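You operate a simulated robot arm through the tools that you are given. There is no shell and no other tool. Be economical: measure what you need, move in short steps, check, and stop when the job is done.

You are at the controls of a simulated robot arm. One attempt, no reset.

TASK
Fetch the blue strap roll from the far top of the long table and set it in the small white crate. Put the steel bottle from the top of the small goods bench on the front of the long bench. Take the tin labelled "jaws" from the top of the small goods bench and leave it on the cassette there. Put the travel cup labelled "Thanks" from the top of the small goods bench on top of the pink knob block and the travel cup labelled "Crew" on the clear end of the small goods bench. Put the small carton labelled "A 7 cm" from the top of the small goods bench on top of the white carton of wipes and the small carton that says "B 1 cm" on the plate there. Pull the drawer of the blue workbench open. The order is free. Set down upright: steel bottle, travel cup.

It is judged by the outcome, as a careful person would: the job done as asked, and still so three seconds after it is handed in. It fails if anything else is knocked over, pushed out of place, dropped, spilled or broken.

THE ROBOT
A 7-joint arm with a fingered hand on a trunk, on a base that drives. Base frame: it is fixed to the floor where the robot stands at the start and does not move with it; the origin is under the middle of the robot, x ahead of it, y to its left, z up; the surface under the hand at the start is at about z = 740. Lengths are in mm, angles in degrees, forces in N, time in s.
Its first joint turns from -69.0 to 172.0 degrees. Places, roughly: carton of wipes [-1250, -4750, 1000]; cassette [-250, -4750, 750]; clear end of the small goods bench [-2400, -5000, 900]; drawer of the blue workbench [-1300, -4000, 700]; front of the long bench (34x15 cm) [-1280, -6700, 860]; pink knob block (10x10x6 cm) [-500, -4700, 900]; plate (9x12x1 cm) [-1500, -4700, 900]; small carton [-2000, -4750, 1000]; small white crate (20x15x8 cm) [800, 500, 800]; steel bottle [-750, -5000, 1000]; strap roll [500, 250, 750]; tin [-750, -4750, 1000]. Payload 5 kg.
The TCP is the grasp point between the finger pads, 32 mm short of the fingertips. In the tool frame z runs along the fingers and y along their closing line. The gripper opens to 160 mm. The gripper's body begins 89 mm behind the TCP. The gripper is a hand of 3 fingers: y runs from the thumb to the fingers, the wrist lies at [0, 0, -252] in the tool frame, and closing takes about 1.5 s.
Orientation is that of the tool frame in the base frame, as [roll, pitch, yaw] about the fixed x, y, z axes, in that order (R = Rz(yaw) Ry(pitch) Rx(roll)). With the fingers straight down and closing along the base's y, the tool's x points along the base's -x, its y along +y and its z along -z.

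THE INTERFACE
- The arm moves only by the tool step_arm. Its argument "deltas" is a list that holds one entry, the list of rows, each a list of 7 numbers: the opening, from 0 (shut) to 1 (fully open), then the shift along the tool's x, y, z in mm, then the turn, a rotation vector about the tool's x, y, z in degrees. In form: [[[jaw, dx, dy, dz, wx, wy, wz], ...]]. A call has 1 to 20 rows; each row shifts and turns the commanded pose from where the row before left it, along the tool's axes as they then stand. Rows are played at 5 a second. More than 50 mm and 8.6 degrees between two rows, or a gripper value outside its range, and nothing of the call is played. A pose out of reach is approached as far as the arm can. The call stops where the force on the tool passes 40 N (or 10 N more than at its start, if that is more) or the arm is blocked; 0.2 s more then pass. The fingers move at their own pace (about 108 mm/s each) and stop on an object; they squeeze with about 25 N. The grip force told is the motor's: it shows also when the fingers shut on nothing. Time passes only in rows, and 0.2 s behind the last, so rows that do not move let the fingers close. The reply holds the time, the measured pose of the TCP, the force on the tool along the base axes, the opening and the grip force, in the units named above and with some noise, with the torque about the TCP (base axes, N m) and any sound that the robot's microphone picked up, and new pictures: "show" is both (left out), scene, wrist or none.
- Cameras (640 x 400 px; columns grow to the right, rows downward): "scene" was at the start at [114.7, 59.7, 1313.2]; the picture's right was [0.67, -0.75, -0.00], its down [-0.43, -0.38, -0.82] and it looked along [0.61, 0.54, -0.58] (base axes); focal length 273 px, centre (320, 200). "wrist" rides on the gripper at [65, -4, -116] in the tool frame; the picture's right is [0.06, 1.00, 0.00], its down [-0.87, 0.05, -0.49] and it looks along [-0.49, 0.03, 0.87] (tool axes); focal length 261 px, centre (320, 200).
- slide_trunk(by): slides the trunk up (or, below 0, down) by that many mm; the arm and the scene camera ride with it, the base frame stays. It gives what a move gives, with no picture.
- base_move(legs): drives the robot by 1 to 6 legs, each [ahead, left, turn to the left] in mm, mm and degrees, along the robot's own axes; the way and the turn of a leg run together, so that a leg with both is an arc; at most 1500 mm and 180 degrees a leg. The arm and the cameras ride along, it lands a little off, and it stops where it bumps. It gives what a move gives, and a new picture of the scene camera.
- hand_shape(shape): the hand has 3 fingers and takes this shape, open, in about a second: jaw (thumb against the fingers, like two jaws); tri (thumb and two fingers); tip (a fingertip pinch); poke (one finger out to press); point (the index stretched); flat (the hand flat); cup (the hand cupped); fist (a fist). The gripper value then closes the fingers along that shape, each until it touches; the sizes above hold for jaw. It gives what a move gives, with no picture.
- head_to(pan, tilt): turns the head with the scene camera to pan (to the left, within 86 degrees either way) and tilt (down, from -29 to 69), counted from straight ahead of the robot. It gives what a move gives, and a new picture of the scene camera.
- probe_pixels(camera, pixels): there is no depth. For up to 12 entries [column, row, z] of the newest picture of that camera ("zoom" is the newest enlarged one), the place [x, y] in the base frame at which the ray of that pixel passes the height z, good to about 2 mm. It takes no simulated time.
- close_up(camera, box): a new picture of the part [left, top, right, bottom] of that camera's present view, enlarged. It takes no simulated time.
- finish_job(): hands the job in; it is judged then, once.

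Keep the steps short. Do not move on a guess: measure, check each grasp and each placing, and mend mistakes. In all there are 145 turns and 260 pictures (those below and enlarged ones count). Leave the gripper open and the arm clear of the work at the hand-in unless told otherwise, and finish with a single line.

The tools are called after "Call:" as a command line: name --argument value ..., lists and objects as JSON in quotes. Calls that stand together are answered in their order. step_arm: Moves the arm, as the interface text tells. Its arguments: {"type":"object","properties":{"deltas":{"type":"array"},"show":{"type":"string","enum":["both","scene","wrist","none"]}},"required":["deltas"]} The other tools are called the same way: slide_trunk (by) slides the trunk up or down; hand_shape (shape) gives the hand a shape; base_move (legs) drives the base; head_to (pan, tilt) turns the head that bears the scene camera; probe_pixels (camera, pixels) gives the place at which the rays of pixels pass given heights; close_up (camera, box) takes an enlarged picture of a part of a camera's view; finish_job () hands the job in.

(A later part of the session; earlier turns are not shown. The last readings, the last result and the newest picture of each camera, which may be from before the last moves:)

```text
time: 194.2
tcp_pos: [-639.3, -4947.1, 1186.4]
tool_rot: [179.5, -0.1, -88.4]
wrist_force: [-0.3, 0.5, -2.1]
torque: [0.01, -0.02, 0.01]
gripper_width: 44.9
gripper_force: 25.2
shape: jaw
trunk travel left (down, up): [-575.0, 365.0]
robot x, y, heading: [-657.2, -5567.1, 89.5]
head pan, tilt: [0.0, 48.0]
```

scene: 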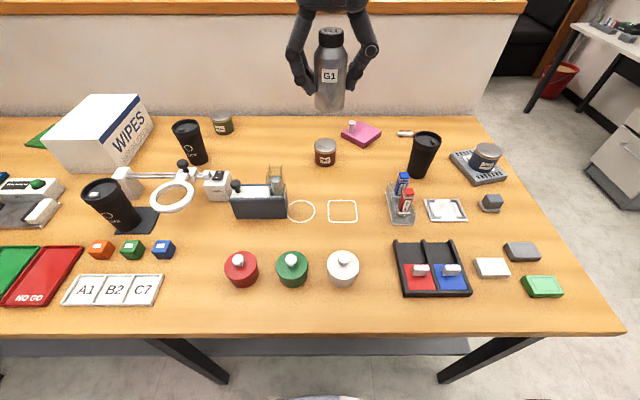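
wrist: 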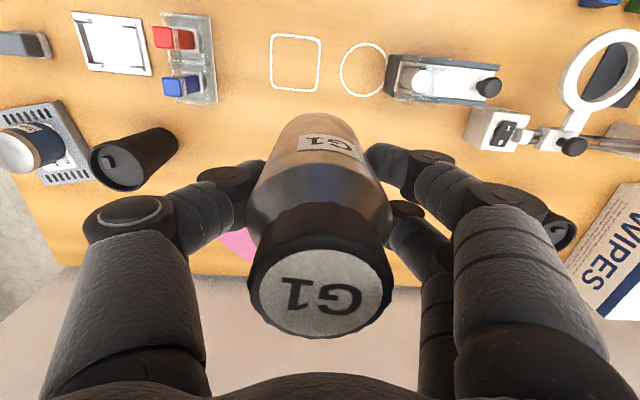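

Bottle held. I'll retract the hand, back into the aisle, strafe to x≈-1250 and turn around.

Call:
step_arm --deltas '[[[0, 40, 0, 0, 0, 0, 0], [0, 40, 0, 0, 0, 0, 0], [0, 40, 0, 0, 0, 0, 0], [0, 30, 0, 0, 0, 0, 0], [0, 0, 0, 0, 0, 0, 0]]]' --show "none"

Call:
base_move --legs '[[-330, 0, 0], [0, 600, 0], [0, 0, 90], [0, 0, 90]]'

Call:
head_to --pan 0 --tilt 38

```text
time: 195.4
tcp_pos: [-635.5, -5101.9, 1186.4]
tool_rot: [179.4, 0.1, -88.3]
wrist_force: [-0.8, 0.6, -2.3]
torque: [0.01, 0.0, 0.03]
gripper_width: 44.6
gripper_force: 25.1
shape: jaw
trunk travel left (down, up): [-575.0, 365.0]
robot x, y, heading: [-659.7, -5567.9, 89.8]
head pan, tilt: [0.0, 48.0]
```

```text
time: 208.2
tcp_pos: [-1284.0, -6353.9, 1187.5]
tool_rot: [179.5, 0.0, 91.9]
wrist_force: [-0.3, -0.6, -1.4]
torque: [-0.01, 0.0, 0.01]
gripper_width: 44.9
gripper_force: 25.2
shape: jaw
trunk travel left (down, up): [-575.0, 365.0]
robot x, y, heading: [-1259.5, -5889.4, -90.3]
head pan, tilt: [0.0, 48.0]
```

scene: 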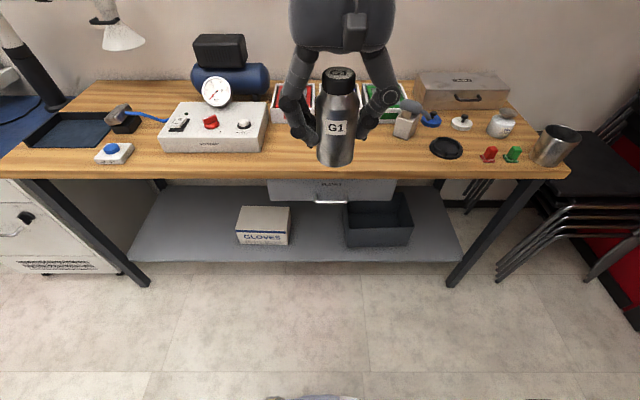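

```text
time: 208.9
tcp_pos: [-1284.4, -6354.7, 1186.3]
tool_rot: [179.5, 0.1, 91.8]
wrist_force: [0.2, -0.6, -1.1]
torque: [0.0, -0.02, 0.02]
gripper_width: 44.6
gripper_force: 25.3
shape: jaw
trunk travel left (down, up): [-575.0, 365.0]
robot x, y, heading: [-1262.5, -5890.7, -90.1]
head pan, tilt: [0.0, 38.0]
```

scene: 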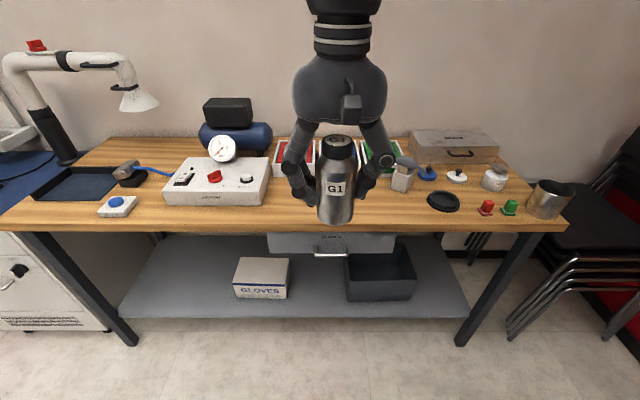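

Call:
probe_pixels --camera "scene" --pixels '[[270, 226, 860], [270, 200, 860], [425, 205, 860], [400, 192, 860], [350, 180, 860], [350, 229, 860], [135, 345, 0], [460, 345, 0], [565, 225, 860], [5, 227, 860]]'

Call:
close_up --camera "scene" --box '[220, 120, 460, 270]'

```text
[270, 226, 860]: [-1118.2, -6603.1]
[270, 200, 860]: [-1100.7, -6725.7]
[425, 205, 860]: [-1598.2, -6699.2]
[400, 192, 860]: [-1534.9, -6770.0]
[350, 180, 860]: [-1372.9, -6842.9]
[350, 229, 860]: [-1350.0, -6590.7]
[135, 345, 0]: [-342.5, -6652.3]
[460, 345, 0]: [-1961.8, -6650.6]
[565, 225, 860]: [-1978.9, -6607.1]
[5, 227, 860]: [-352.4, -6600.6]
```

```text
2.67 times, centred on (340, 195) of scene
```

zoom: 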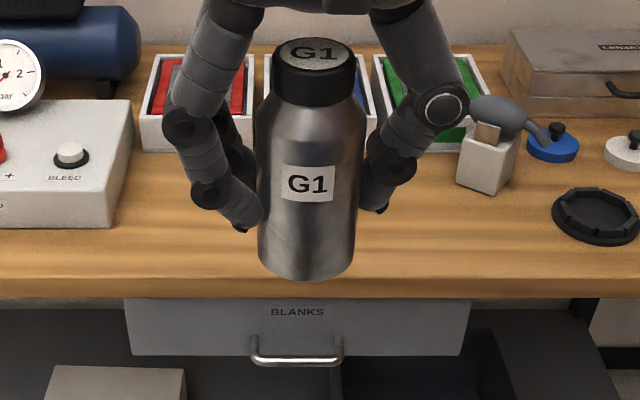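

Clear strip: x -1110…-1530, y -6600…-6800. Target is (-1285,-6695). Moving over, then down.

Call:
step_arm --deltas '[[[0, -42.6, -1.4, 0, 0, 0, 0], [0, -42.6, -1.4, 0, 0, 0, 0], [0, -42.6, -1.4, 0, 0, 0, 0], [0, -42.6, -1.4, 0, 0, 0, 0], [0, -42.6, -1.4, 0, 0, 0, 0], [0, -42.6, -1.4, 0, 0, 0, 0], [0, -42.6, -1.4, 0, 0, 0, 0], [0, -42.6, -1.4, 0, 0, 0, 0], [0, 0, 0, 45, 0, 0, 0], [0, 0, 0, 45, 0, 0, 0], [0, 0, 0, 45, 0, 0, 0], [0, 0, 0, 45, 0, 0, 0], [0, 0, 0, 0, 0, 0, 0]]]'

Call:
close_up --camera "scene" --box '[220, 120, 460, 270]'

```text
time: 211.7
tcp_pos: [-1281.9, -6697.2, 1007.1]
tool_rot: [179.6, -0.1, 91.7]
wrist_force: [0.6, 0.9, -0.7]
torque: [-0.05, 0.01, 0.0]
gripper_width: 44.5
gripper_force: 25.2
shape: jaw
trunk travel left (down, up): [-575.0, 365.0]
robot x, y, heading: [-1260.9, -5890.1, -89.9]
head pan, tilt: [0.0, 38.0]
```

scene: 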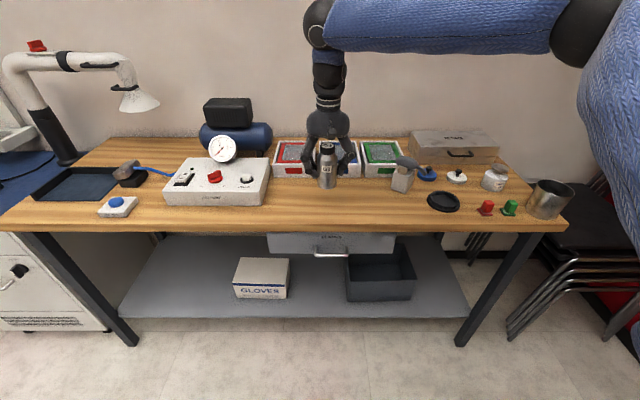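
wrist: 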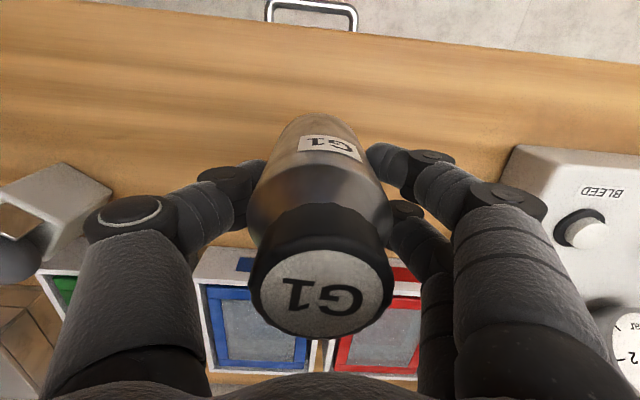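

```text
2.67 times, centred on (340, 195) of scene
```

zoom: 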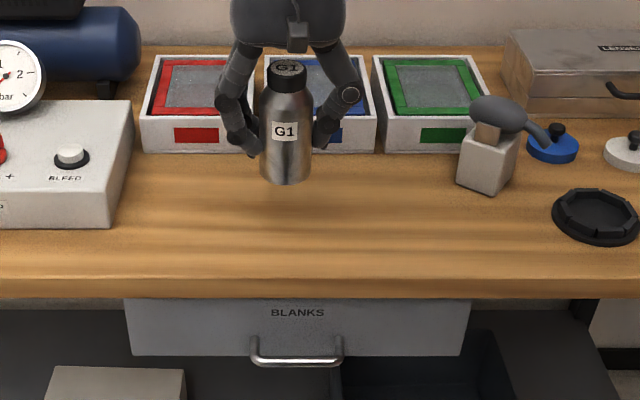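

Call:
step_arm --deltas '[[[0, 0, 0, 35, 0, 0, 0], [0, 0, 0, 30, 0, 0, 0], [0, 0, 0, 6, 0, 0, 0], [0, 0, 0, 4, 0, 0, 0], [0, 0, 0, 3, 0, 0, 0], [0, 0, 0, 0, 0, 0, 0]]]' --show "wrist"

```text
time: 213.1
tcp_pos: [-1281.9, -6696.0, 928.4]
tool_rot: [179.5, 0.0, 91.7]
wrist_force: [0.3, -0.9, -1.3]
torque: [-0.03, -0.03, 0.02]
gripper_width: 44.8
gripper_force: 24.9
shape: jaw
trunk travel left (down, up): [-575.0, 365.0]
robot x, y, heading: [-1263.6, -5890.4, -89.9]
head pan, tilt: [0.0, 38.0]
```

wrist: 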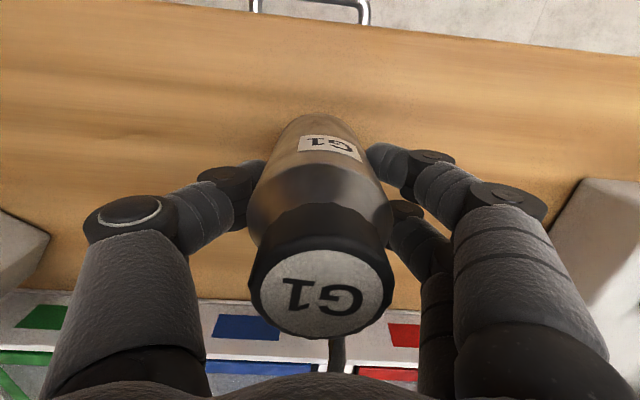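

Call:
step_arm --deltas '[[[0, 0, 0, 3, 0, 0, 0], [0, 0, 0, 2, 0, 0, 0], [0, 0, 0, 2, 0, 0, 0], [0, 0, 0, 0, 0, 0, 0]]]' --show "none"

```text
time: 214.1
tcp_pos: [-1282.8, -6695.6, 922.5]
tool_rot: [179.5, 0.1, 91.8]
wrist_force: [-1.0, -0.8, 4.1]
torque: [0.03, -0.01, 0.0]
gripper_width: 44.7
gripper_force: 25.0
shape: jaw
trunk travel left (down, up): [-575.0, 365.0]
robot x, y, heading: [-1260.9, -5888.5, -90.0]
head pan, tilt: [0.0, 38.0]
```

Contact. I'll release gently and lift away.

Call:
step_arm --deltas '[[[0.3, 0, 0, 0, 0, 0, 0], [0.4, 0, 0, 0, 0, 0, 0], [0.6, 0, 0, 0, 0, 0, 0], [0.65, 0, 0, 0, 0, 0, 0], [0.65, 0, 0, -40, 0, 0, 0], [0.65, 0, 0, -45, 0, 0, 0], [0.65, 0, 0, -45, 0, 0, 0], [0.65, 0, 0, -45, 0, 0, 0], [0.65, 0, 0, -45, 0, 0, 0], [0.65, 0, 0, -45, 0, 0, 0]]]'

Call:
close_up --camera "scene" --box '[220, 120, 460, 270]'

```text
time: 216.3
tcp_pos: [-1283.8, -6694.0, 1188.3]
tool_rot: [179.6, 0.1, 91.9]
wrist_force: [0.6, -0.1, 0.3]
torque: [-0.02, 0.03, 0.02]
gripper_width: 103.6
gripper_force: 0.0
shape: jaw
trunk travel left (down, up): [-575.0, 365.0]
robot x, y, heading: [-1259.8, -5887.2, -90.1]
head pan, tilt: [0.0, 38.0]
```

scene: 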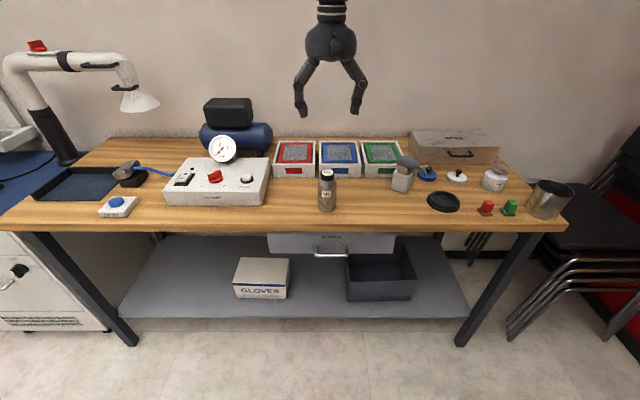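
wrist: 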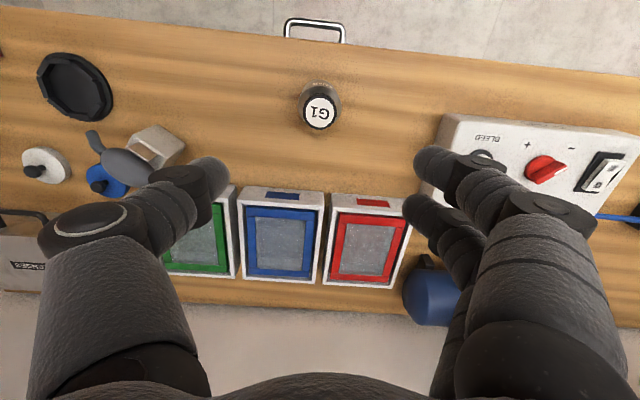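

```text
2.67 times, centred on (340, 195) of scene
```

zoom: 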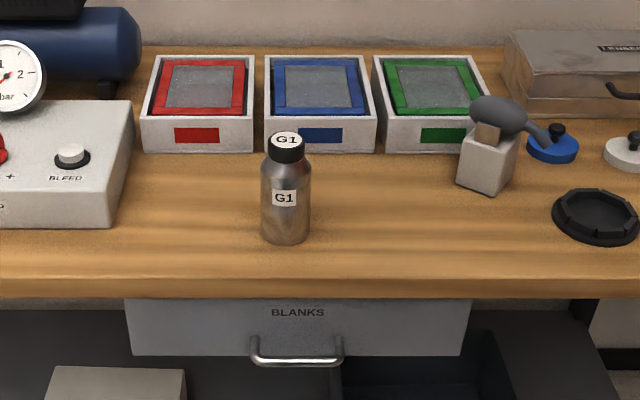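

Bottle stands upright on the long bench. I'll retract, turn back, and survey the left part of the small goods bench.

Call:
step_arm --deltas '[[[1, 45, 0, 0, 0, 0, 0], [1, 45, 0, 0, 0, 0, 0], [1, 45, 0, 0, 0, 0, 0], [1, 45, 0, 0, 0, 0, 0], [1, 45, 0, 0, 0, 0, 0], [1, 45, 0, 0, 0, 0, 0], [1, 45, 0, 0, 0, 0, 0], [1, 0, 0, 0, 0, 0, 0]]]' --show "none"

Call:
base_move --legs '[[0, 0, -90], [0, 0, -90], [325, 450, 0]]'

Call:
head_to --pan 15 --tilt 45

```text
time: 218.1
tcp_pos: [-1293.3, -6382.4, 1185.9]
tool_rot: [179.5, 0.0, 91.8]
wrist_force: [-0.3, 0.0, -0.4]
torque: [0.02, 0.01, -0.01]
gripper_width: 160.1
gripper_force: 0.0
shape: jaw
trunk travel left (down, up): [-575.0, 365.0]
robot x, y, heading: [-1258.7, -5889.0, -90.0]
head pan, tilt: [0.0, 38.0]
```

```text
time: 228.9
tcp_pos: [-1698.4, -5076.4, 1185.9]
tool_rot: [179.5, -0.1, -86.6]
wrist_force: [-0.6, -0.7, -0.1]
torque: [-0.02, 0.01, 0.0]
gripper_width: 160.0
gripper_force: 0.0
shape: jaw
trunk travel left (down, up): [-575.0, 365.0]
robot x, y, heading: [-1716.4, -5571.2, 91.7]
head pan, tilt: [0.0, 38.0]
```

scene: 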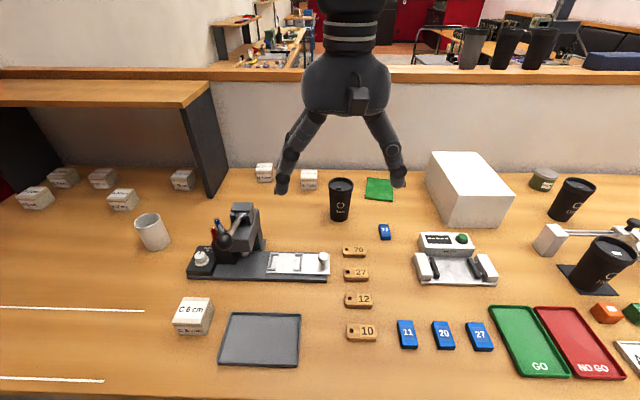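

```text
time: 229.7
tcp_pos: [-1699.3, -5078.1, 1186.1]
tool_rot: [179.5, 0.1, -86.5]
wrist_force: [0.8, 0.4, 0.3]
torque: [0.01, 0.03, 0.02]
gripper_width: 159.9
gripper_force: 0.1
shape: jaw
trunk travel left (down, up): [-575.0, 365.0]
robot x, y, heading: [-1713.0, -5574.5, 91.7]
head pan, tilt: [15.0, 45.0]
```

scene: 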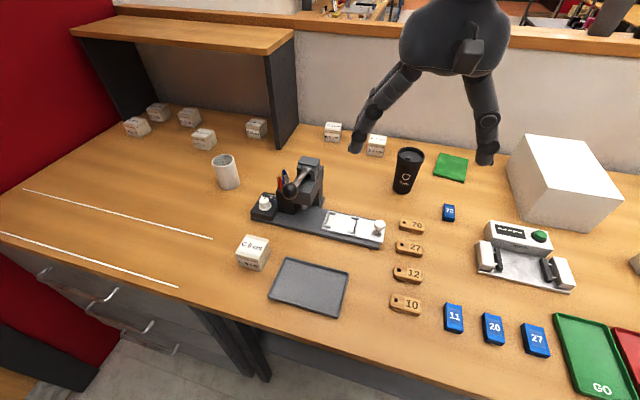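

Call:
close_up --camera "scene" --box '[110, 90, 270, 190]'

Call:
close_up --camera "scene" --box '[300, 100, 460, 200]'

Call:
probe_pixels --camera "scene" --pixels '[[22, 190, 858], [212, 240, 858], [0, 233, 858], [178, 287, 858], [60, 160, 858], [333, 141, 858], [375, 157, 858], [405, 192, 858], [408, 160, 1000], [450, 167, 868], [565, 185, 1000], [200, 147, 858]]'

```text
4.00 times, centred on (190, 140) of scene
```

zoom: 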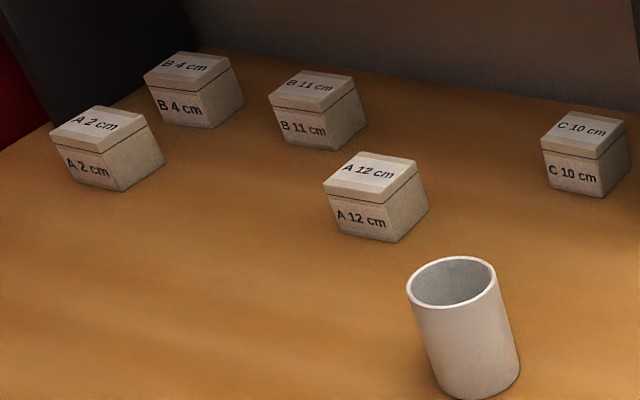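

```text
4.00 times, centred on (380, 150) of scene
```

zoom: 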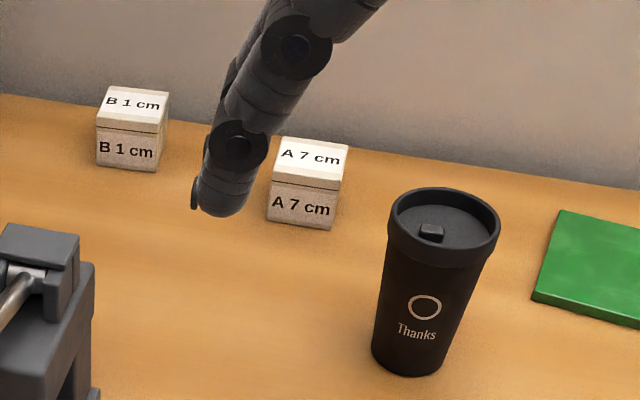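

```text
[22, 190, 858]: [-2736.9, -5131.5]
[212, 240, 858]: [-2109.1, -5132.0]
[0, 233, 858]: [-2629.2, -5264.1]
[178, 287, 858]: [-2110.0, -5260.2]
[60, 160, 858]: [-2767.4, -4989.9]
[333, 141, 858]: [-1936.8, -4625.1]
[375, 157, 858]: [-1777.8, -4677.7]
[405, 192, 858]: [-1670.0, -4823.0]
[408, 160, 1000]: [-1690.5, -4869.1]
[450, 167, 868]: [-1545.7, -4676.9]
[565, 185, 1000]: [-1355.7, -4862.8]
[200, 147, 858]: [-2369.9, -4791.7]
```

Found A 7 cm at about (-1778,-4678), B 1 cm at (-1937,-4625), the green plate at (-1546,-4677) and the Thanks cup at (-1670,-4810). I'll position for A 7 and look with the wrist camera.

Call:
base_move --legs '[[30, 50, -1.7]]'

Call:
step_arm --deltas '[[[1, -45, 0, 0, 0, 0, 0], [1, -45, 0, 0, 0, 0, 0], [1, -45, 0, 0, 0, 0, 0], [1, -45, 0, 0, 0, 0, 0], [1, -45, 0, 0, 0, 0, 0], [1, 0, 0, 0, 0, 0, 0]]]' --show "wrist"

Call:
close_up --camera "scene" --box '[300, 80, 620, 280]'

```text
time: 230.6
tcp_pos: [-1736.3, -5047.4, 1185.9]
tool_rot: [179.6, -0.2, -88.2]
wrist_force: [-0.8, -0.3, -1.0]
torque: [-0.03, -0.06, 0.01]
gripper_width: 160.2
gripper_force: 0.1
shape: jaw
trunk travel left (down, up): [-575.0, 365.0]
robot x, y, heading: [-1768.9, -5541.5, 89.9]
head pan, tilt: [15.0, 45.0]
```

scene: 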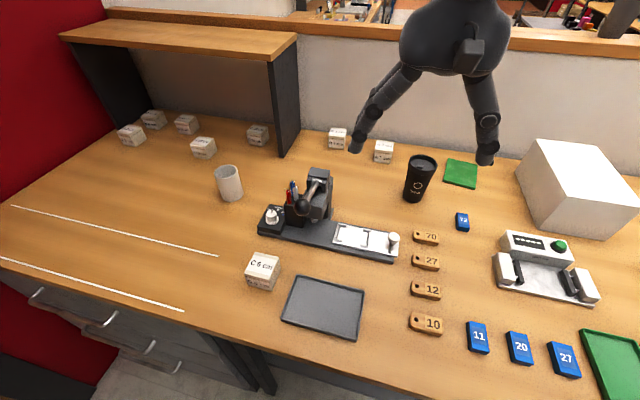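

```text
time: 232.0
tcp_pos: [-1739.9, -4823.1, 1187.7]
tool_rot: [179.5, 0.0, -88.2]
wrist_force: [0.1, 0.3, -0.4]
torque: [0.01, 0.0, 0.01]
gripper_width: 160.1
gripper_force: 0.0
shape: jaw
trunk travel left (down, up): [-575.0, 365.0]
robot x, y, heading: [-1763.9, -5542.7, 90.0]
head pan, tilt: [15.0, 45.0]
```

wrist: 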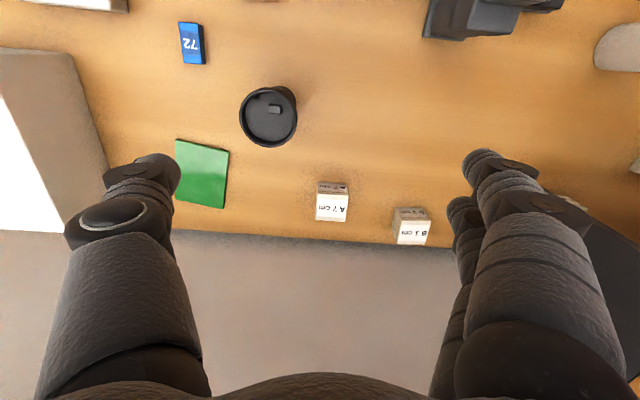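

```text
2.00 times, centred on (460, 180) of scene
```

zoom: 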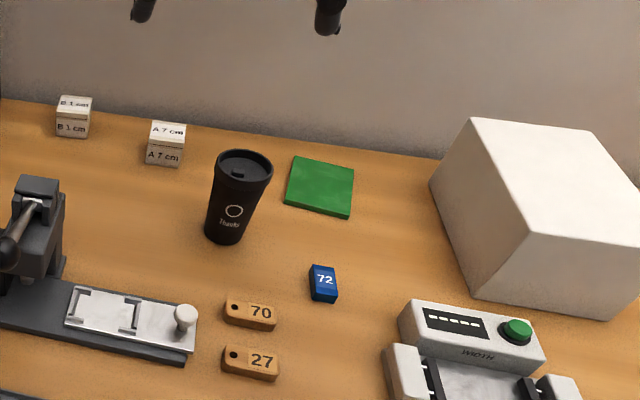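

Call:
close_up --camera "wrist" --box '[160, 70, 480, 270]'

Call:
probe_pixels --camera "wrist" --pixels '[[316, 194, 905], [349, 195, 905], [348, 221, 905], [315, 220, 905], [397, 219, 905], [431, 221, 905], [427, 244, 905], [396, 243, 905], [268, 116, 1005], [270, 148, 1005], [177, 139, 868], [226, 208, 868]]'

```text
2.00 times, centred on (320, 170) of wrist
```

zoom: 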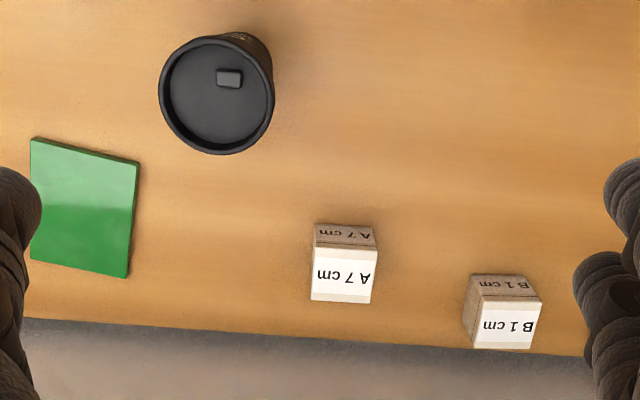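

```text
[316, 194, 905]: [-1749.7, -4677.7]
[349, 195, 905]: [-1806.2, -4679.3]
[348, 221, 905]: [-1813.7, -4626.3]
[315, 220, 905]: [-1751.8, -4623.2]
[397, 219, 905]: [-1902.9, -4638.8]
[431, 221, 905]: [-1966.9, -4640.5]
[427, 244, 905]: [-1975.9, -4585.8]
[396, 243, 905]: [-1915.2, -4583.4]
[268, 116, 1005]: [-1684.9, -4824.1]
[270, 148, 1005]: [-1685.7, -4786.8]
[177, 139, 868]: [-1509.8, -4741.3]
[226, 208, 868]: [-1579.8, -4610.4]
```

A 7 centre is (-1780,-4652). Moving above and partly down.

Call:
step_arm --deltas '[[[0.75, -43, 8.7, 0, 0, 0, 0], [0.75, -43, 8.7, 0, 0, 0, 0], [0.75, -43, 8.7, 0, 0, 0, 0], [0.75, -43, 8.7, 0, 0, 0, 0], [0.75, 0, 0, 40, 0, 0, 0], [0.75, 0, 0, 40, 0, 0, 0], [0.75, 0, 0, 40, 0, 0, 0], [0.75, 0, 0, 40, 0, 0, 0], [0.75, 0, 0, 40, 0, 0, 0], [0.75, 0, 0, 0, 0, 0, 0]]]'

```text
time: 234.2
tcp_pos: [-1783.4, -4653.7, 985.9]
tool_rot: [179.5, 0.1, -88.2]
wrist_force: [0.1, -0.6, 0.1]
torque: [0.03, 0.01, -0.02]
gripper_width: 120.2
gripper_force: 0.0
shape: jaw
trunk travel left (down, up): [-575.0, 365.0]
robot x, y, heading: [-1766.8, -5544.5, 89.8]
head pan, tilt: [15.0, 45.0]
```

scene: 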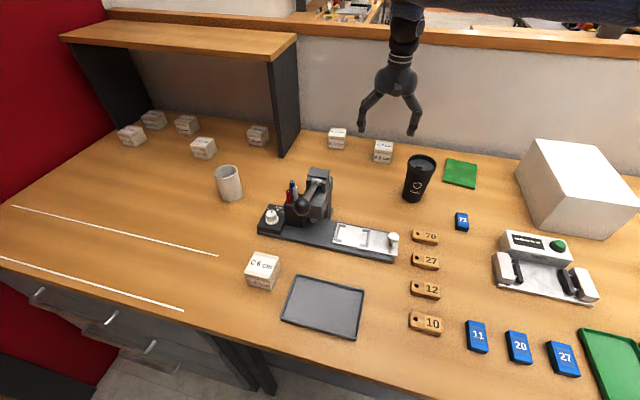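
wrist: 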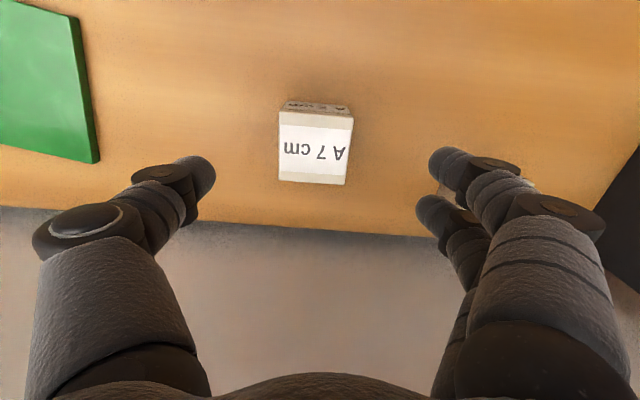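

Call:
step_arm --deltas '[[[0.75, 0, 0, 44, 0, 0, 0], [0.75, 0, 0, 44, 0, 0, 0], [0.75, 0, 0, 0, 0, 0, 0], [0, 0, 0, 0, 0, 0, 0], [0, 0, 0, 0, 0, 0, 0], [0, 0, 0, 0, 0, 0, 0], [0, 0, 0, 0, 0, 0, 0], [0, 0, 0, 0, 0, 0, 0], [0, 0, 0, 0, 0, 0, 0]]]' --show "wrist"

Call:
step_arm --deltas '[[[0, 0, 0, -40, 0, 0, 0], [0, 0, 0, -45, 0, 0, 0], [0, 0, 0, -45, 0, 0, 0], [0, 0, 0, -45, 0, 0, 0], [0, 0, 0, -45, 0, 0, 0], [0, 0, 0, -45, 0, 0, 0], [0, 0, 0, 0, 0, 0, 0]]]'

```text
time: 236.2
tcp_pos: [-1786.3, -4653.7, 896.3]
tool_rot: [179.4, 0.1, -88.2]
wrist_force: [-0.5, -0.3, 0.1]
torque: [0.0, 0.03, 0.02]
gripper_width: 49.0
gripper_force: 24.7
shape: jaw
trunk travel left (down, up): [-575.0, 365.0]
robot x, y, heading: [-1765.0, -5542.5, 89.8]
head pan, tilt: [15.0, 45.0]
```

wrist: 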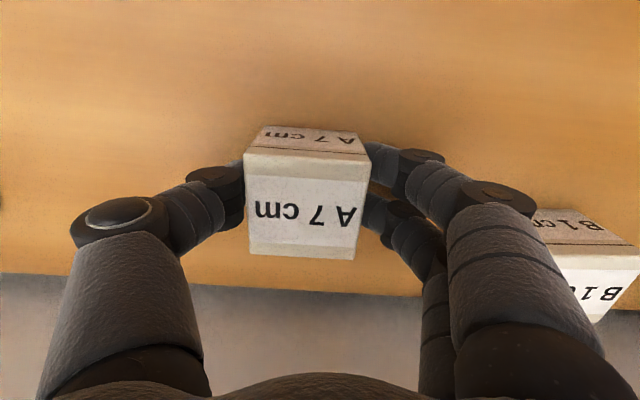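

```text
time: 237.8
tcp_pos: [-1780.2, -4651.8, 1163.5]
tool_rot: [179.4, -0.1, -88.1]
wrist_force: [0.3, 0.0, -0.1]
torque: [-0.04, 0.05, 0.02]
gripper_width: 48.8
gripper_force: 25.2
shape: jaw
trunk travel left (down, up): [-575.0, 365.0]
robot x, y, heading: [-1768.1, -5542.2, 90.0]
head pan, tilt: [15.0, 45.0]
```

scene: 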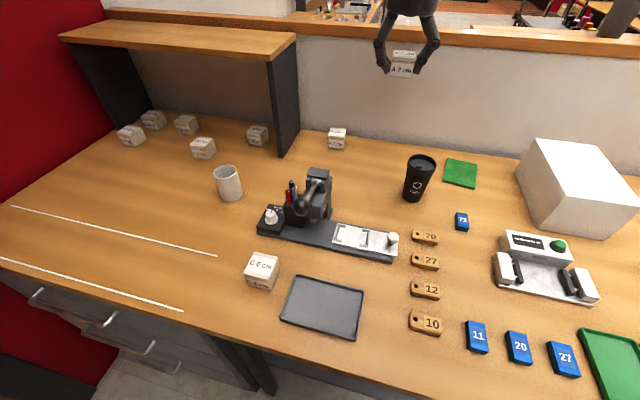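
wrist: 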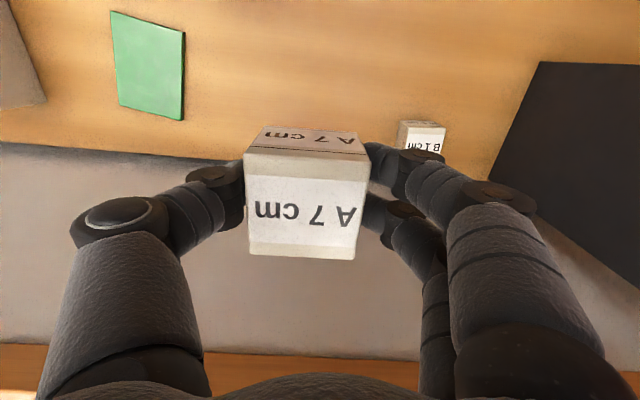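

Call:
base_move --legs '[[0, -400, 0]]'

Call:
head_to --pan 0 --tilt 45

Call:
close_up --camera "scene" --box '[240, 60, 480, 210]'

Call:
close_up --camera "wrist" --box '[0, 0, 640, 400]'

```text
time: 240.3
tcp_pos: [-1379.1, -4655.7, 1163.9]
tool_rot: [179.5, -0.1, -88.5]
wrist_force: [1.1, 0.2, -1.3]
torque: [-0.02, 0.03, 0.01]
gripper_width: 49.2
gripper_force: 25.0
shape: jaw
trunk travel left (down, up): [-575.0, 365.0]
robot x, y, heading: [-1366.5, -5538.0, 89.8]
head pan, tilt: [15.0, 45.0]
```

scene: 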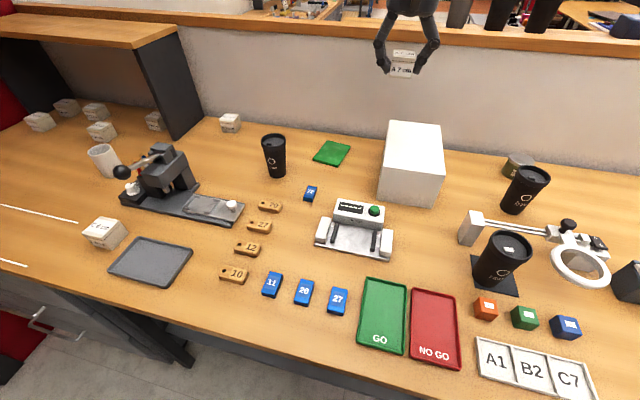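

```text
time: 241.1
tcp_pos: [-1377.9, -4653.6, 1165.3]
tool_rot: [179.5, 0.0, -88.5]
wrist_force: [0.7, -0.8, -0.2]
torque: [0.01, 0.0, 0.02]
gripper_width: 49.0
gripper_force: 25.2
shape: jaw
trunk travel left (down, up): [-575.0, 365.0]
robot x, y, heading: [-1366.4, -5546.3, 89.8]
head pan, tilt: [0.0, 45.0]
```

scene: 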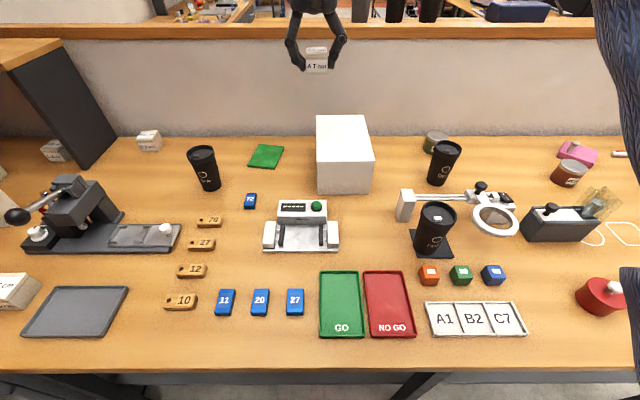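

```text
2.67 times, centred on (360, 135) of scene
```

zoom: 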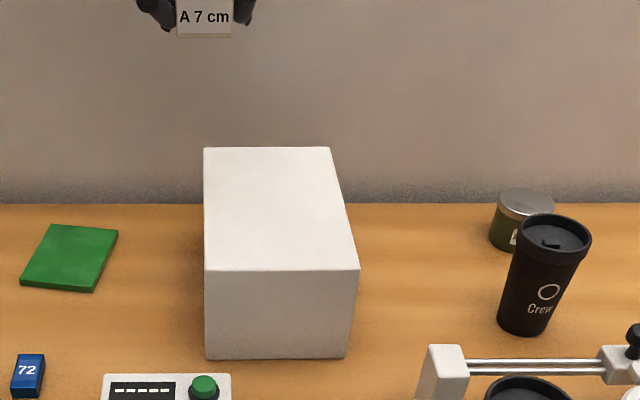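

```text
1.00 times, centred on (320, 200) of wrist (not enlarged: the box is as wide or as high as the picture)
```

zoom: 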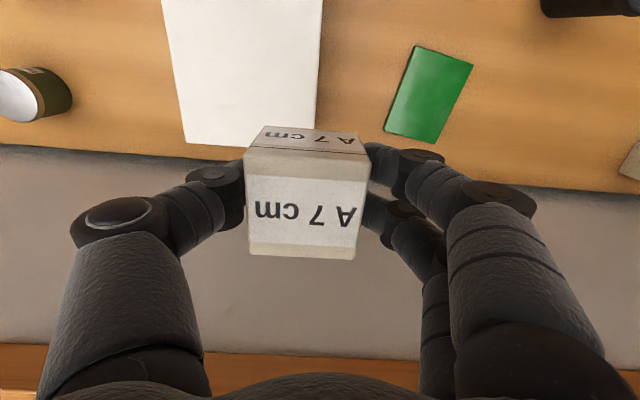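

Call:
probe_pixels --camera "scene" --pixels '[[317, 194, 858], [369, 194, 858], [317, 161, 980], [374.6, 160.5, 980], [317, 161, 1000], [374.6, 160.5, 1000], [317, 161, 960], [374.6, 160.5, 960], [316, 115.5, 980], [363.7, 115, 980]]'

```text
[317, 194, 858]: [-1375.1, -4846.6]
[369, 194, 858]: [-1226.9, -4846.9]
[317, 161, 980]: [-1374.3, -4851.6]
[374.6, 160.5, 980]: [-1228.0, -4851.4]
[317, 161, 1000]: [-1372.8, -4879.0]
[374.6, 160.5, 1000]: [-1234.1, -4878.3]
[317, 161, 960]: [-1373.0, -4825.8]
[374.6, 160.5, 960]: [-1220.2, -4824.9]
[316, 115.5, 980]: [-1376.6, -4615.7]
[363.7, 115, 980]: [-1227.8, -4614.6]
```

Wipes carton top: z≈976, x -1375…-1228, y -4847…-4612. Moving to its centre and lowering.

Call:
step_arm --deltas '[[[0, 27.3, -25.3, 0, 0, 0, 0], [0, 27.3, -25.3, 0, 0, 0, 0], [0, 27.3, -25.3, 0, 0, 0, 0], [0, 0, 0, 45, 0, 0, 0], [0, 0, 0, 45, 0, 0, 0], [0, 0, 0, 45, 0, 0, 0], [0, 0, 0, 4, 0, 0, 0], [0, 0, 0, 0, 0, 0, 0]]]'

Call:
close_up --camera "scene" --box '[240, 60, 480, 210]'

```text
time: 242.9
tcp_pos: [-1301.3, -4733.1, 1024.2]
tool_rot: [179.5, 0.0, -88.5]
wrist_force: [-0.2, 0.5, -0.4]
torque: [0.0, 0.01, -0.03]
gripper_width: 49.1
gripper_force: 24.9
shape: jaw
trunk travel left (down, up): [-575.0, 365.0]
robot x, y, heading: [-1370.7, -5543.7, 89.9]
head pan, tilt: [0.0, 45.0]
```

scene: 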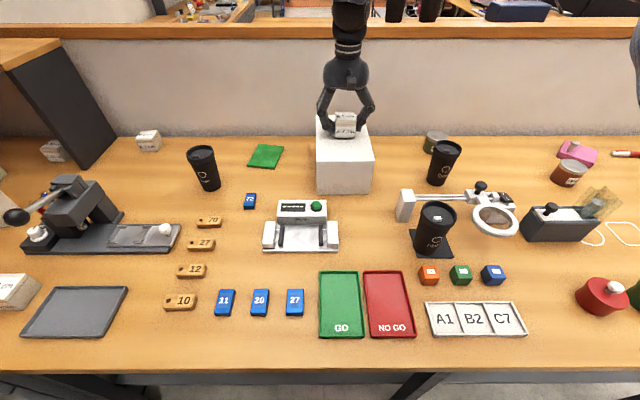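
wrist: 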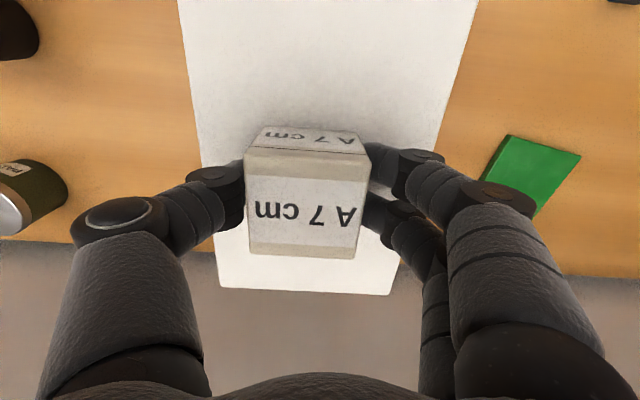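

```text
2.67 times, centred on (360, 135) of scene
```

zoom: 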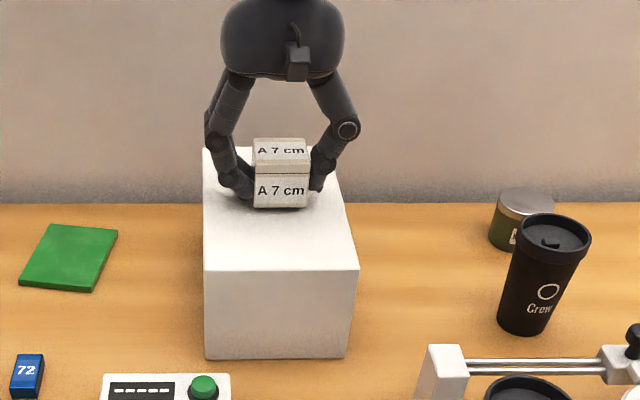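

Call:
step_arm --deltas '[[[0, 0, 0, 4, 0, 0, 0], [0, 0, 0, 3, 0, 0, 0], [0, 0, 0, 2, 0, 0, 0], [0, 0, 0, 0, 0, 0, 0]]]' --show "none"

```text
time: 243.9
tcp_pos: [-1303.5, -4734.9, 1016.1]
tool_rot: [179.5, 0.2, -88.5]
wrist_force: [1.1, 2.4, 8.5]
torque: [0.04, -0.17, 0.03]
gripper_width: 49.1
gripper_force: 25.2
shape: jaw
trunk travel left (down, up): [-575.0, 365.0]
robot x, y, heading: [-1367.5, -5542.8, 89.6]
head pan, tilt: [0.0, 45.0]
```

Contact. Release and lift.

Call:
step_arm --deltas '[[[0.35, 0, 0, 0, 0, 0, 0], [0.5, 0, 0, 0, 0, 0, 0], [0.6, 0, 0, 0, 0, 0, 0], [0.6, 0, 0, 0, 0, 0, 0], [0.6, 0, 0, -40, 0, 0, 0], [0.6, 0, 0, -45, 0, 0, 0], [0.6, 0, 0, -45, 0, 0, 0], [0.75, 0, 0, -45, 0, 0, 0]]]'

Call:
close_up --camera "scene" --box '[240, 60, 480, 210]'

```text
time: 245.7
tcp_pos: [-1301.9, -4735.9, 1191.7]
tool_rot: [179.6, 0.1, -88.5]
wrist_force: [-0.2, 0.1, -0.2]
torque: [0.05, -0.02, -0.05]
gripper_width: 120.0
gripper_force: 0.0
shape: jaw
trunk travel left (down, up): [-575.0, 365.0]
robot x, y, heading: [-1365.5, -5543.7, 89.5]
head pan, tilt: [0.0, 45.0]
```

scene: 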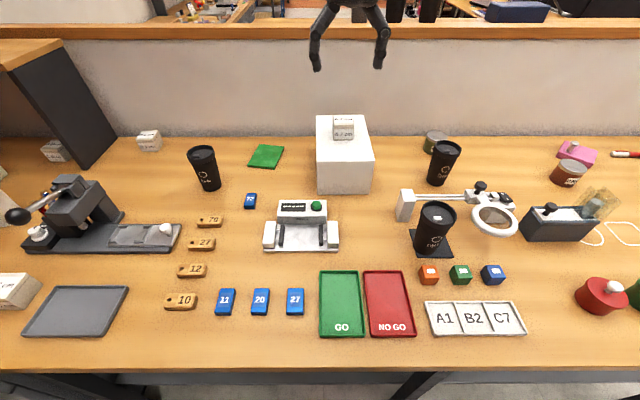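
wrist: 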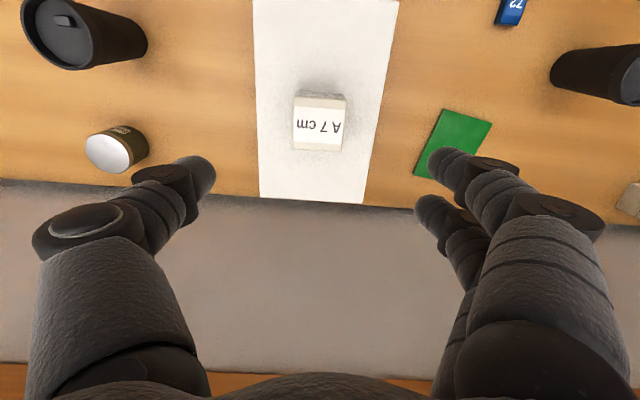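

```text
2.67 times, centred on (360, 135) of scene
```

zoom: 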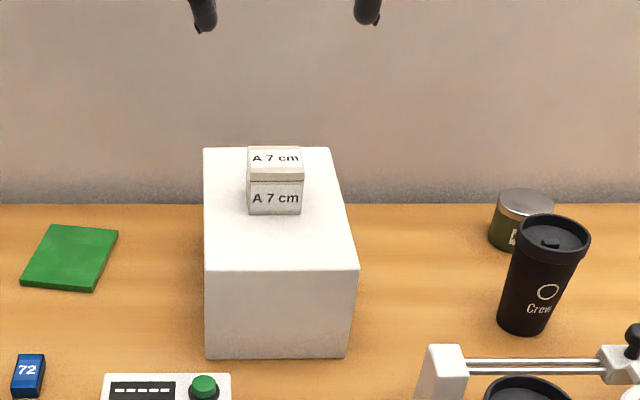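

A 7 cm is on the wipes carton. I'll measure the plate, then go left for B 1 cm.

Call:
probe_pixels --camera "zoom" --pixels '[[50, 225, 868], [118, 230, 868], [93, 291, 868], [20, 284, 868]]'

Call:
base_move --legs '[[20, 560, 0.3]]'

Call:
step_arm --deltas '[[[0.75, -40, 15, 0, 0, 0, 0], [0.75, -40, 15, 0, 0, 0, 0], [0.75, 0, 0, 0, 0, 0, 0]]]' --show "wrist"

```text
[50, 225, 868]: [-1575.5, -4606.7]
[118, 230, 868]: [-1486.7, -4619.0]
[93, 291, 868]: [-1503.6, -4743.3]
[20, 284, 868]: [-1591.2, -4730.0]
```

```text
time: 248.9
tcp_pos: [-1868.9, -4713.4, 1191.4]
tool_rot: [179.5, 0.0, -88.0]
wrist_force: [0.1, -0.7, -0.5]
torque: [0.0, -0.02, -0.04]
gripper_width: 119.7
gripper_force: 0.2
shape: jaw
trunk travel left (down, up): [-575.0, 365.0]
robot x, y, heading: [-1931.5, -5522.4, 90.1]
head pan, tilt: [0.0, 45.0]
```

scene: 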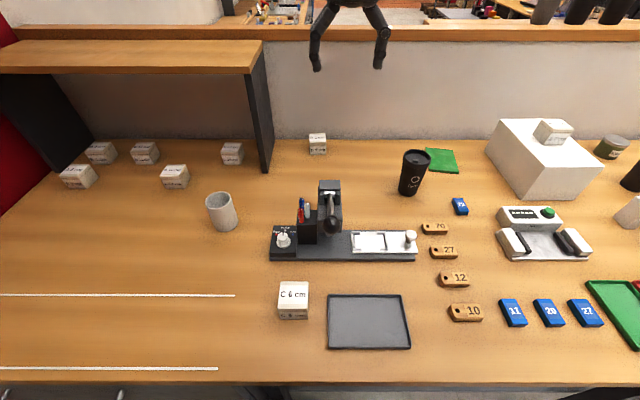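

```text
time: 249.7
tcp_pos: [-1899.2, -4634.1, 1190.9]
tool_rot: [179.5, 0.0, -88.1]
wrist_force: [0.4, -0.3, -0.2]
torque: [0.02, 0.05, -0.01]
gripper_width: 119.8
gripper_force: 0.1
shape: jaw
trunk travel left (down, up): [-575.0, 365.0]
robot x, y, heading: [-1929.2, -5522.0, 90.3]
head pan, tilt: [0.0, 45.0]
```

wrist: 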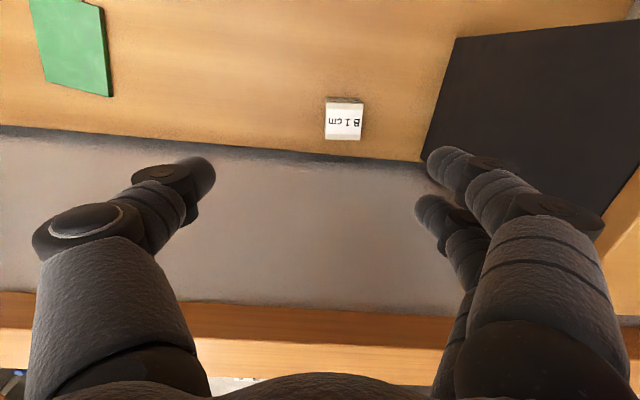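

Call:
probe_pixels --camera "scene" --pixels '[[268, 172, 858], [275, 140, 858], [262, 70, 1150], [262, 45, 1150], [318, 154, 858], [309, 154, 858], [327, 154, 858], [309, 137, 905], [327, 137, 905]]'

Call:
probe_pixels --camera "wrist" --pixels '[[326, 103, 905], [363, 104, 905], [359, 140, 905], [325, 138, 905], [457, 38, 1150], [422, 160, 1150], [457, 38, 1100]]'

Call:
close_up --camera "scene" --box '[220, 20, 380, 180]'

```text
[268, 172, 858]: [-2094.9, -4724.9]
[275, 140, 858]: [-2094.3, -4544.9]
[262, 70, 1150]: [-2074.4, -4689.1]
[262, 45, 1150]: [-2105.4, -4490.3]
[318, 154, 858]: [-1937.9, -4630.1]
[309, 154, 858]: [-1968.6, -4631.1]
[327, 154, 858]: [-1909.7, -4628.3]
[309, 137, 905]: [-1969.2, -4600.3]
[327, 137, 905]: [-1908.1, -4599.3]
```

```text
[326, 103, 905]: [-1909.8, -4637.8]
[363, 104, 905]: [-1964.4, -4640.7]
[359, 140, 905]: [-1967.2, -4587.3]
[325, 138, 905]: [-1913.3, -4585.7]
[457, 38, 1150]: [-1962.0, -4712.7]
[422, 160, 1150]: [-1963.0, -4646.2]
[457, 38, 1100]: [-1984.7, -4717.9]
```

```text
2.50 times, centred on (300, 100) of scene
```

zoom: 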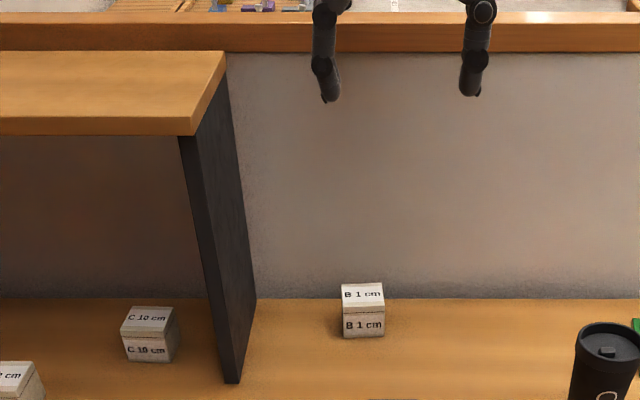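

Carton B centre is (-1938,-4612); the cabinet side is at x≈-2090. I'll use a narrower opening and come down.

Call:
step_arm --deltas '[[[0.6, -11.6, 19, 0, 0, 0, 0], [0.6, -11.6, 19, 0, 0, 0, 0], [0.6, 0, 0, 45, 0, 0, 0], [0.6, 0, 0, 45, 0, 0, 0], [0.6, 0, 0, 45, 0, 0, 0], [0.6, 0, 0, 45, 0, 0, 0], [0.6, 0, 0, 0, 0, 0, 0]]]'

Call:
close_up --camera "scene" --box '[220, 20, 380, 180]'

```text
time: 251.3
tcp_pos: [-1939.8, -4615.3, 1011.5]
tool_rot: [179.6, 0.2, -88.1]
wrist_force: [-0.1, -0.6, 0.0]
torque: [0.04, 0.0, 0.0]
gripper_width: 96.2
gripper_force: 0.0
shape: jaw
trunk travel left (down, up): [-575.0, 365.0]
robot x, y, heading: [-1928.4, -5520.5, 90.0]
head pan, tilt: [0.0, 45.0]
```

scene: 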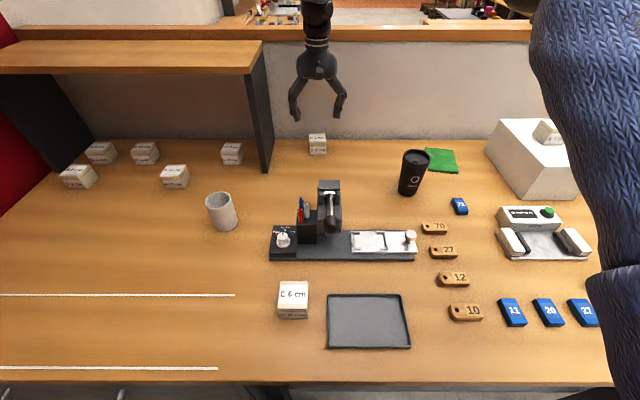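
wrist: 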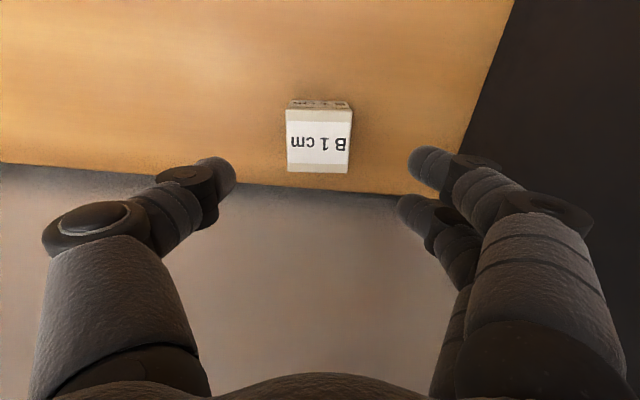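

```text
2.50 times, centred on (300, 100) of scene
```

zoom: 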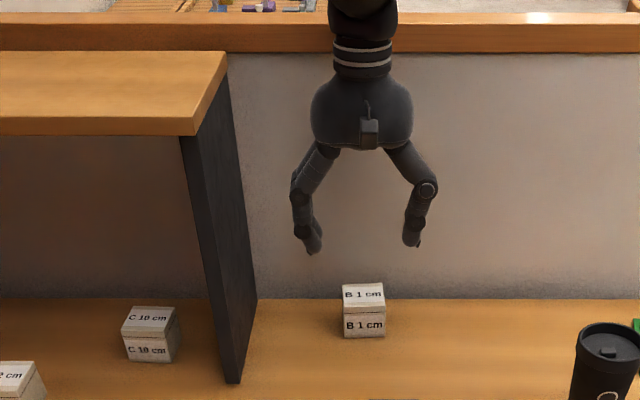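

Call:
step_arm --deltas '[[[0.6, 0, 0, 40, 0, 0, 0], [0.6, 0, 0, 40, 0, 0, 0], [0.6, 0, 0, 34, 0, 0, 0], [0.6, 0, 0, 0, 0, 0, 0], [0, 0, 0, 0, 0, 0, 0], [0, 0, 0, 0, 0, 0, 0], [0, 0, 0, 0, 0, 0, 0], [0, 0, 0, 0, 0, 0, 0], [0, 0, 0, 0, 0, 0, 0], [0, 0, 0, 0, 0, 0, 0]]]' --show "wrist"

Call:
step_arm --deltas '[[[0, 0, 0, -40, 0, 0, 0], [0, 0, 0, -45, 0, 0, 0], [0, 0, 0, -45, 0, 0, 0], [0, 0, 0, -45, 0, 0, 0], [0, 0, 0, -45, 0, 0, 0], [0, 0, 0, -45, 0, 0, 0], [0, 0, 0, 0, 0, 0, 0]]]'

```text
time: 253.5
tcp_pos: [-1940.1, -4614.6, 896.4]
tool_rot: [179.5, 0.1, -88.1]
wrist_force: [0.0, -0.6, -0.3]
torque: [-0.01, 0.02, 0.01]
gripper_width: 49.2
gripper_force: 24.9
shape: jaw
trunk travel left (down, up): [-575.0, 365.0]
robot x, y, heading: [-1925.9, -5522.8, 90.2]
head pan, tilt: [0.0, 45.0]
```

wrist: 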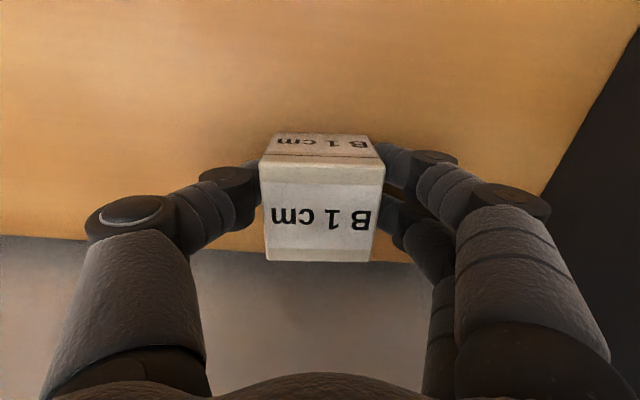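

```text
time: 255.1
tcp_pos: [-1938.5, -4610.5, 1161.2]
tool_rot: [179.5, -0.1, -88.1]
wrist_force: [0.0, 0.8, -1.1]
torque: [-0.05, 0.01, -0.06]
gripper_width: 49.1
gripper_force: 24.8
shape: jaw
trunk travel left (down, up): [-575.0, 365.0]
robot x, y, heading: [-1930.3, -5516.4, 90.2]
head pan, tilt: [0.0, 45.0]
```

scene: 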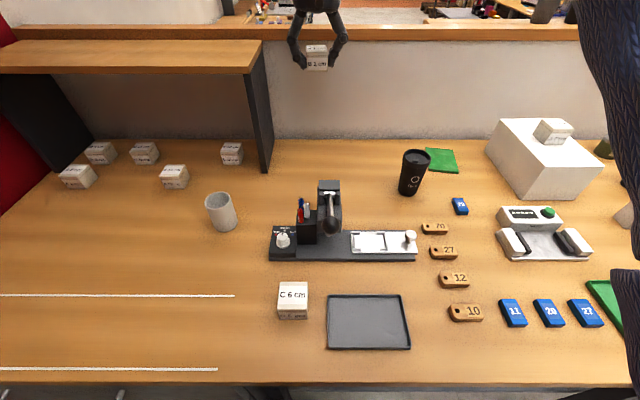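
wrist: 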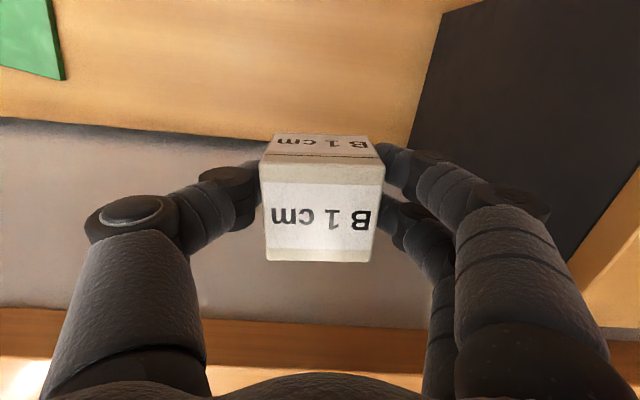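

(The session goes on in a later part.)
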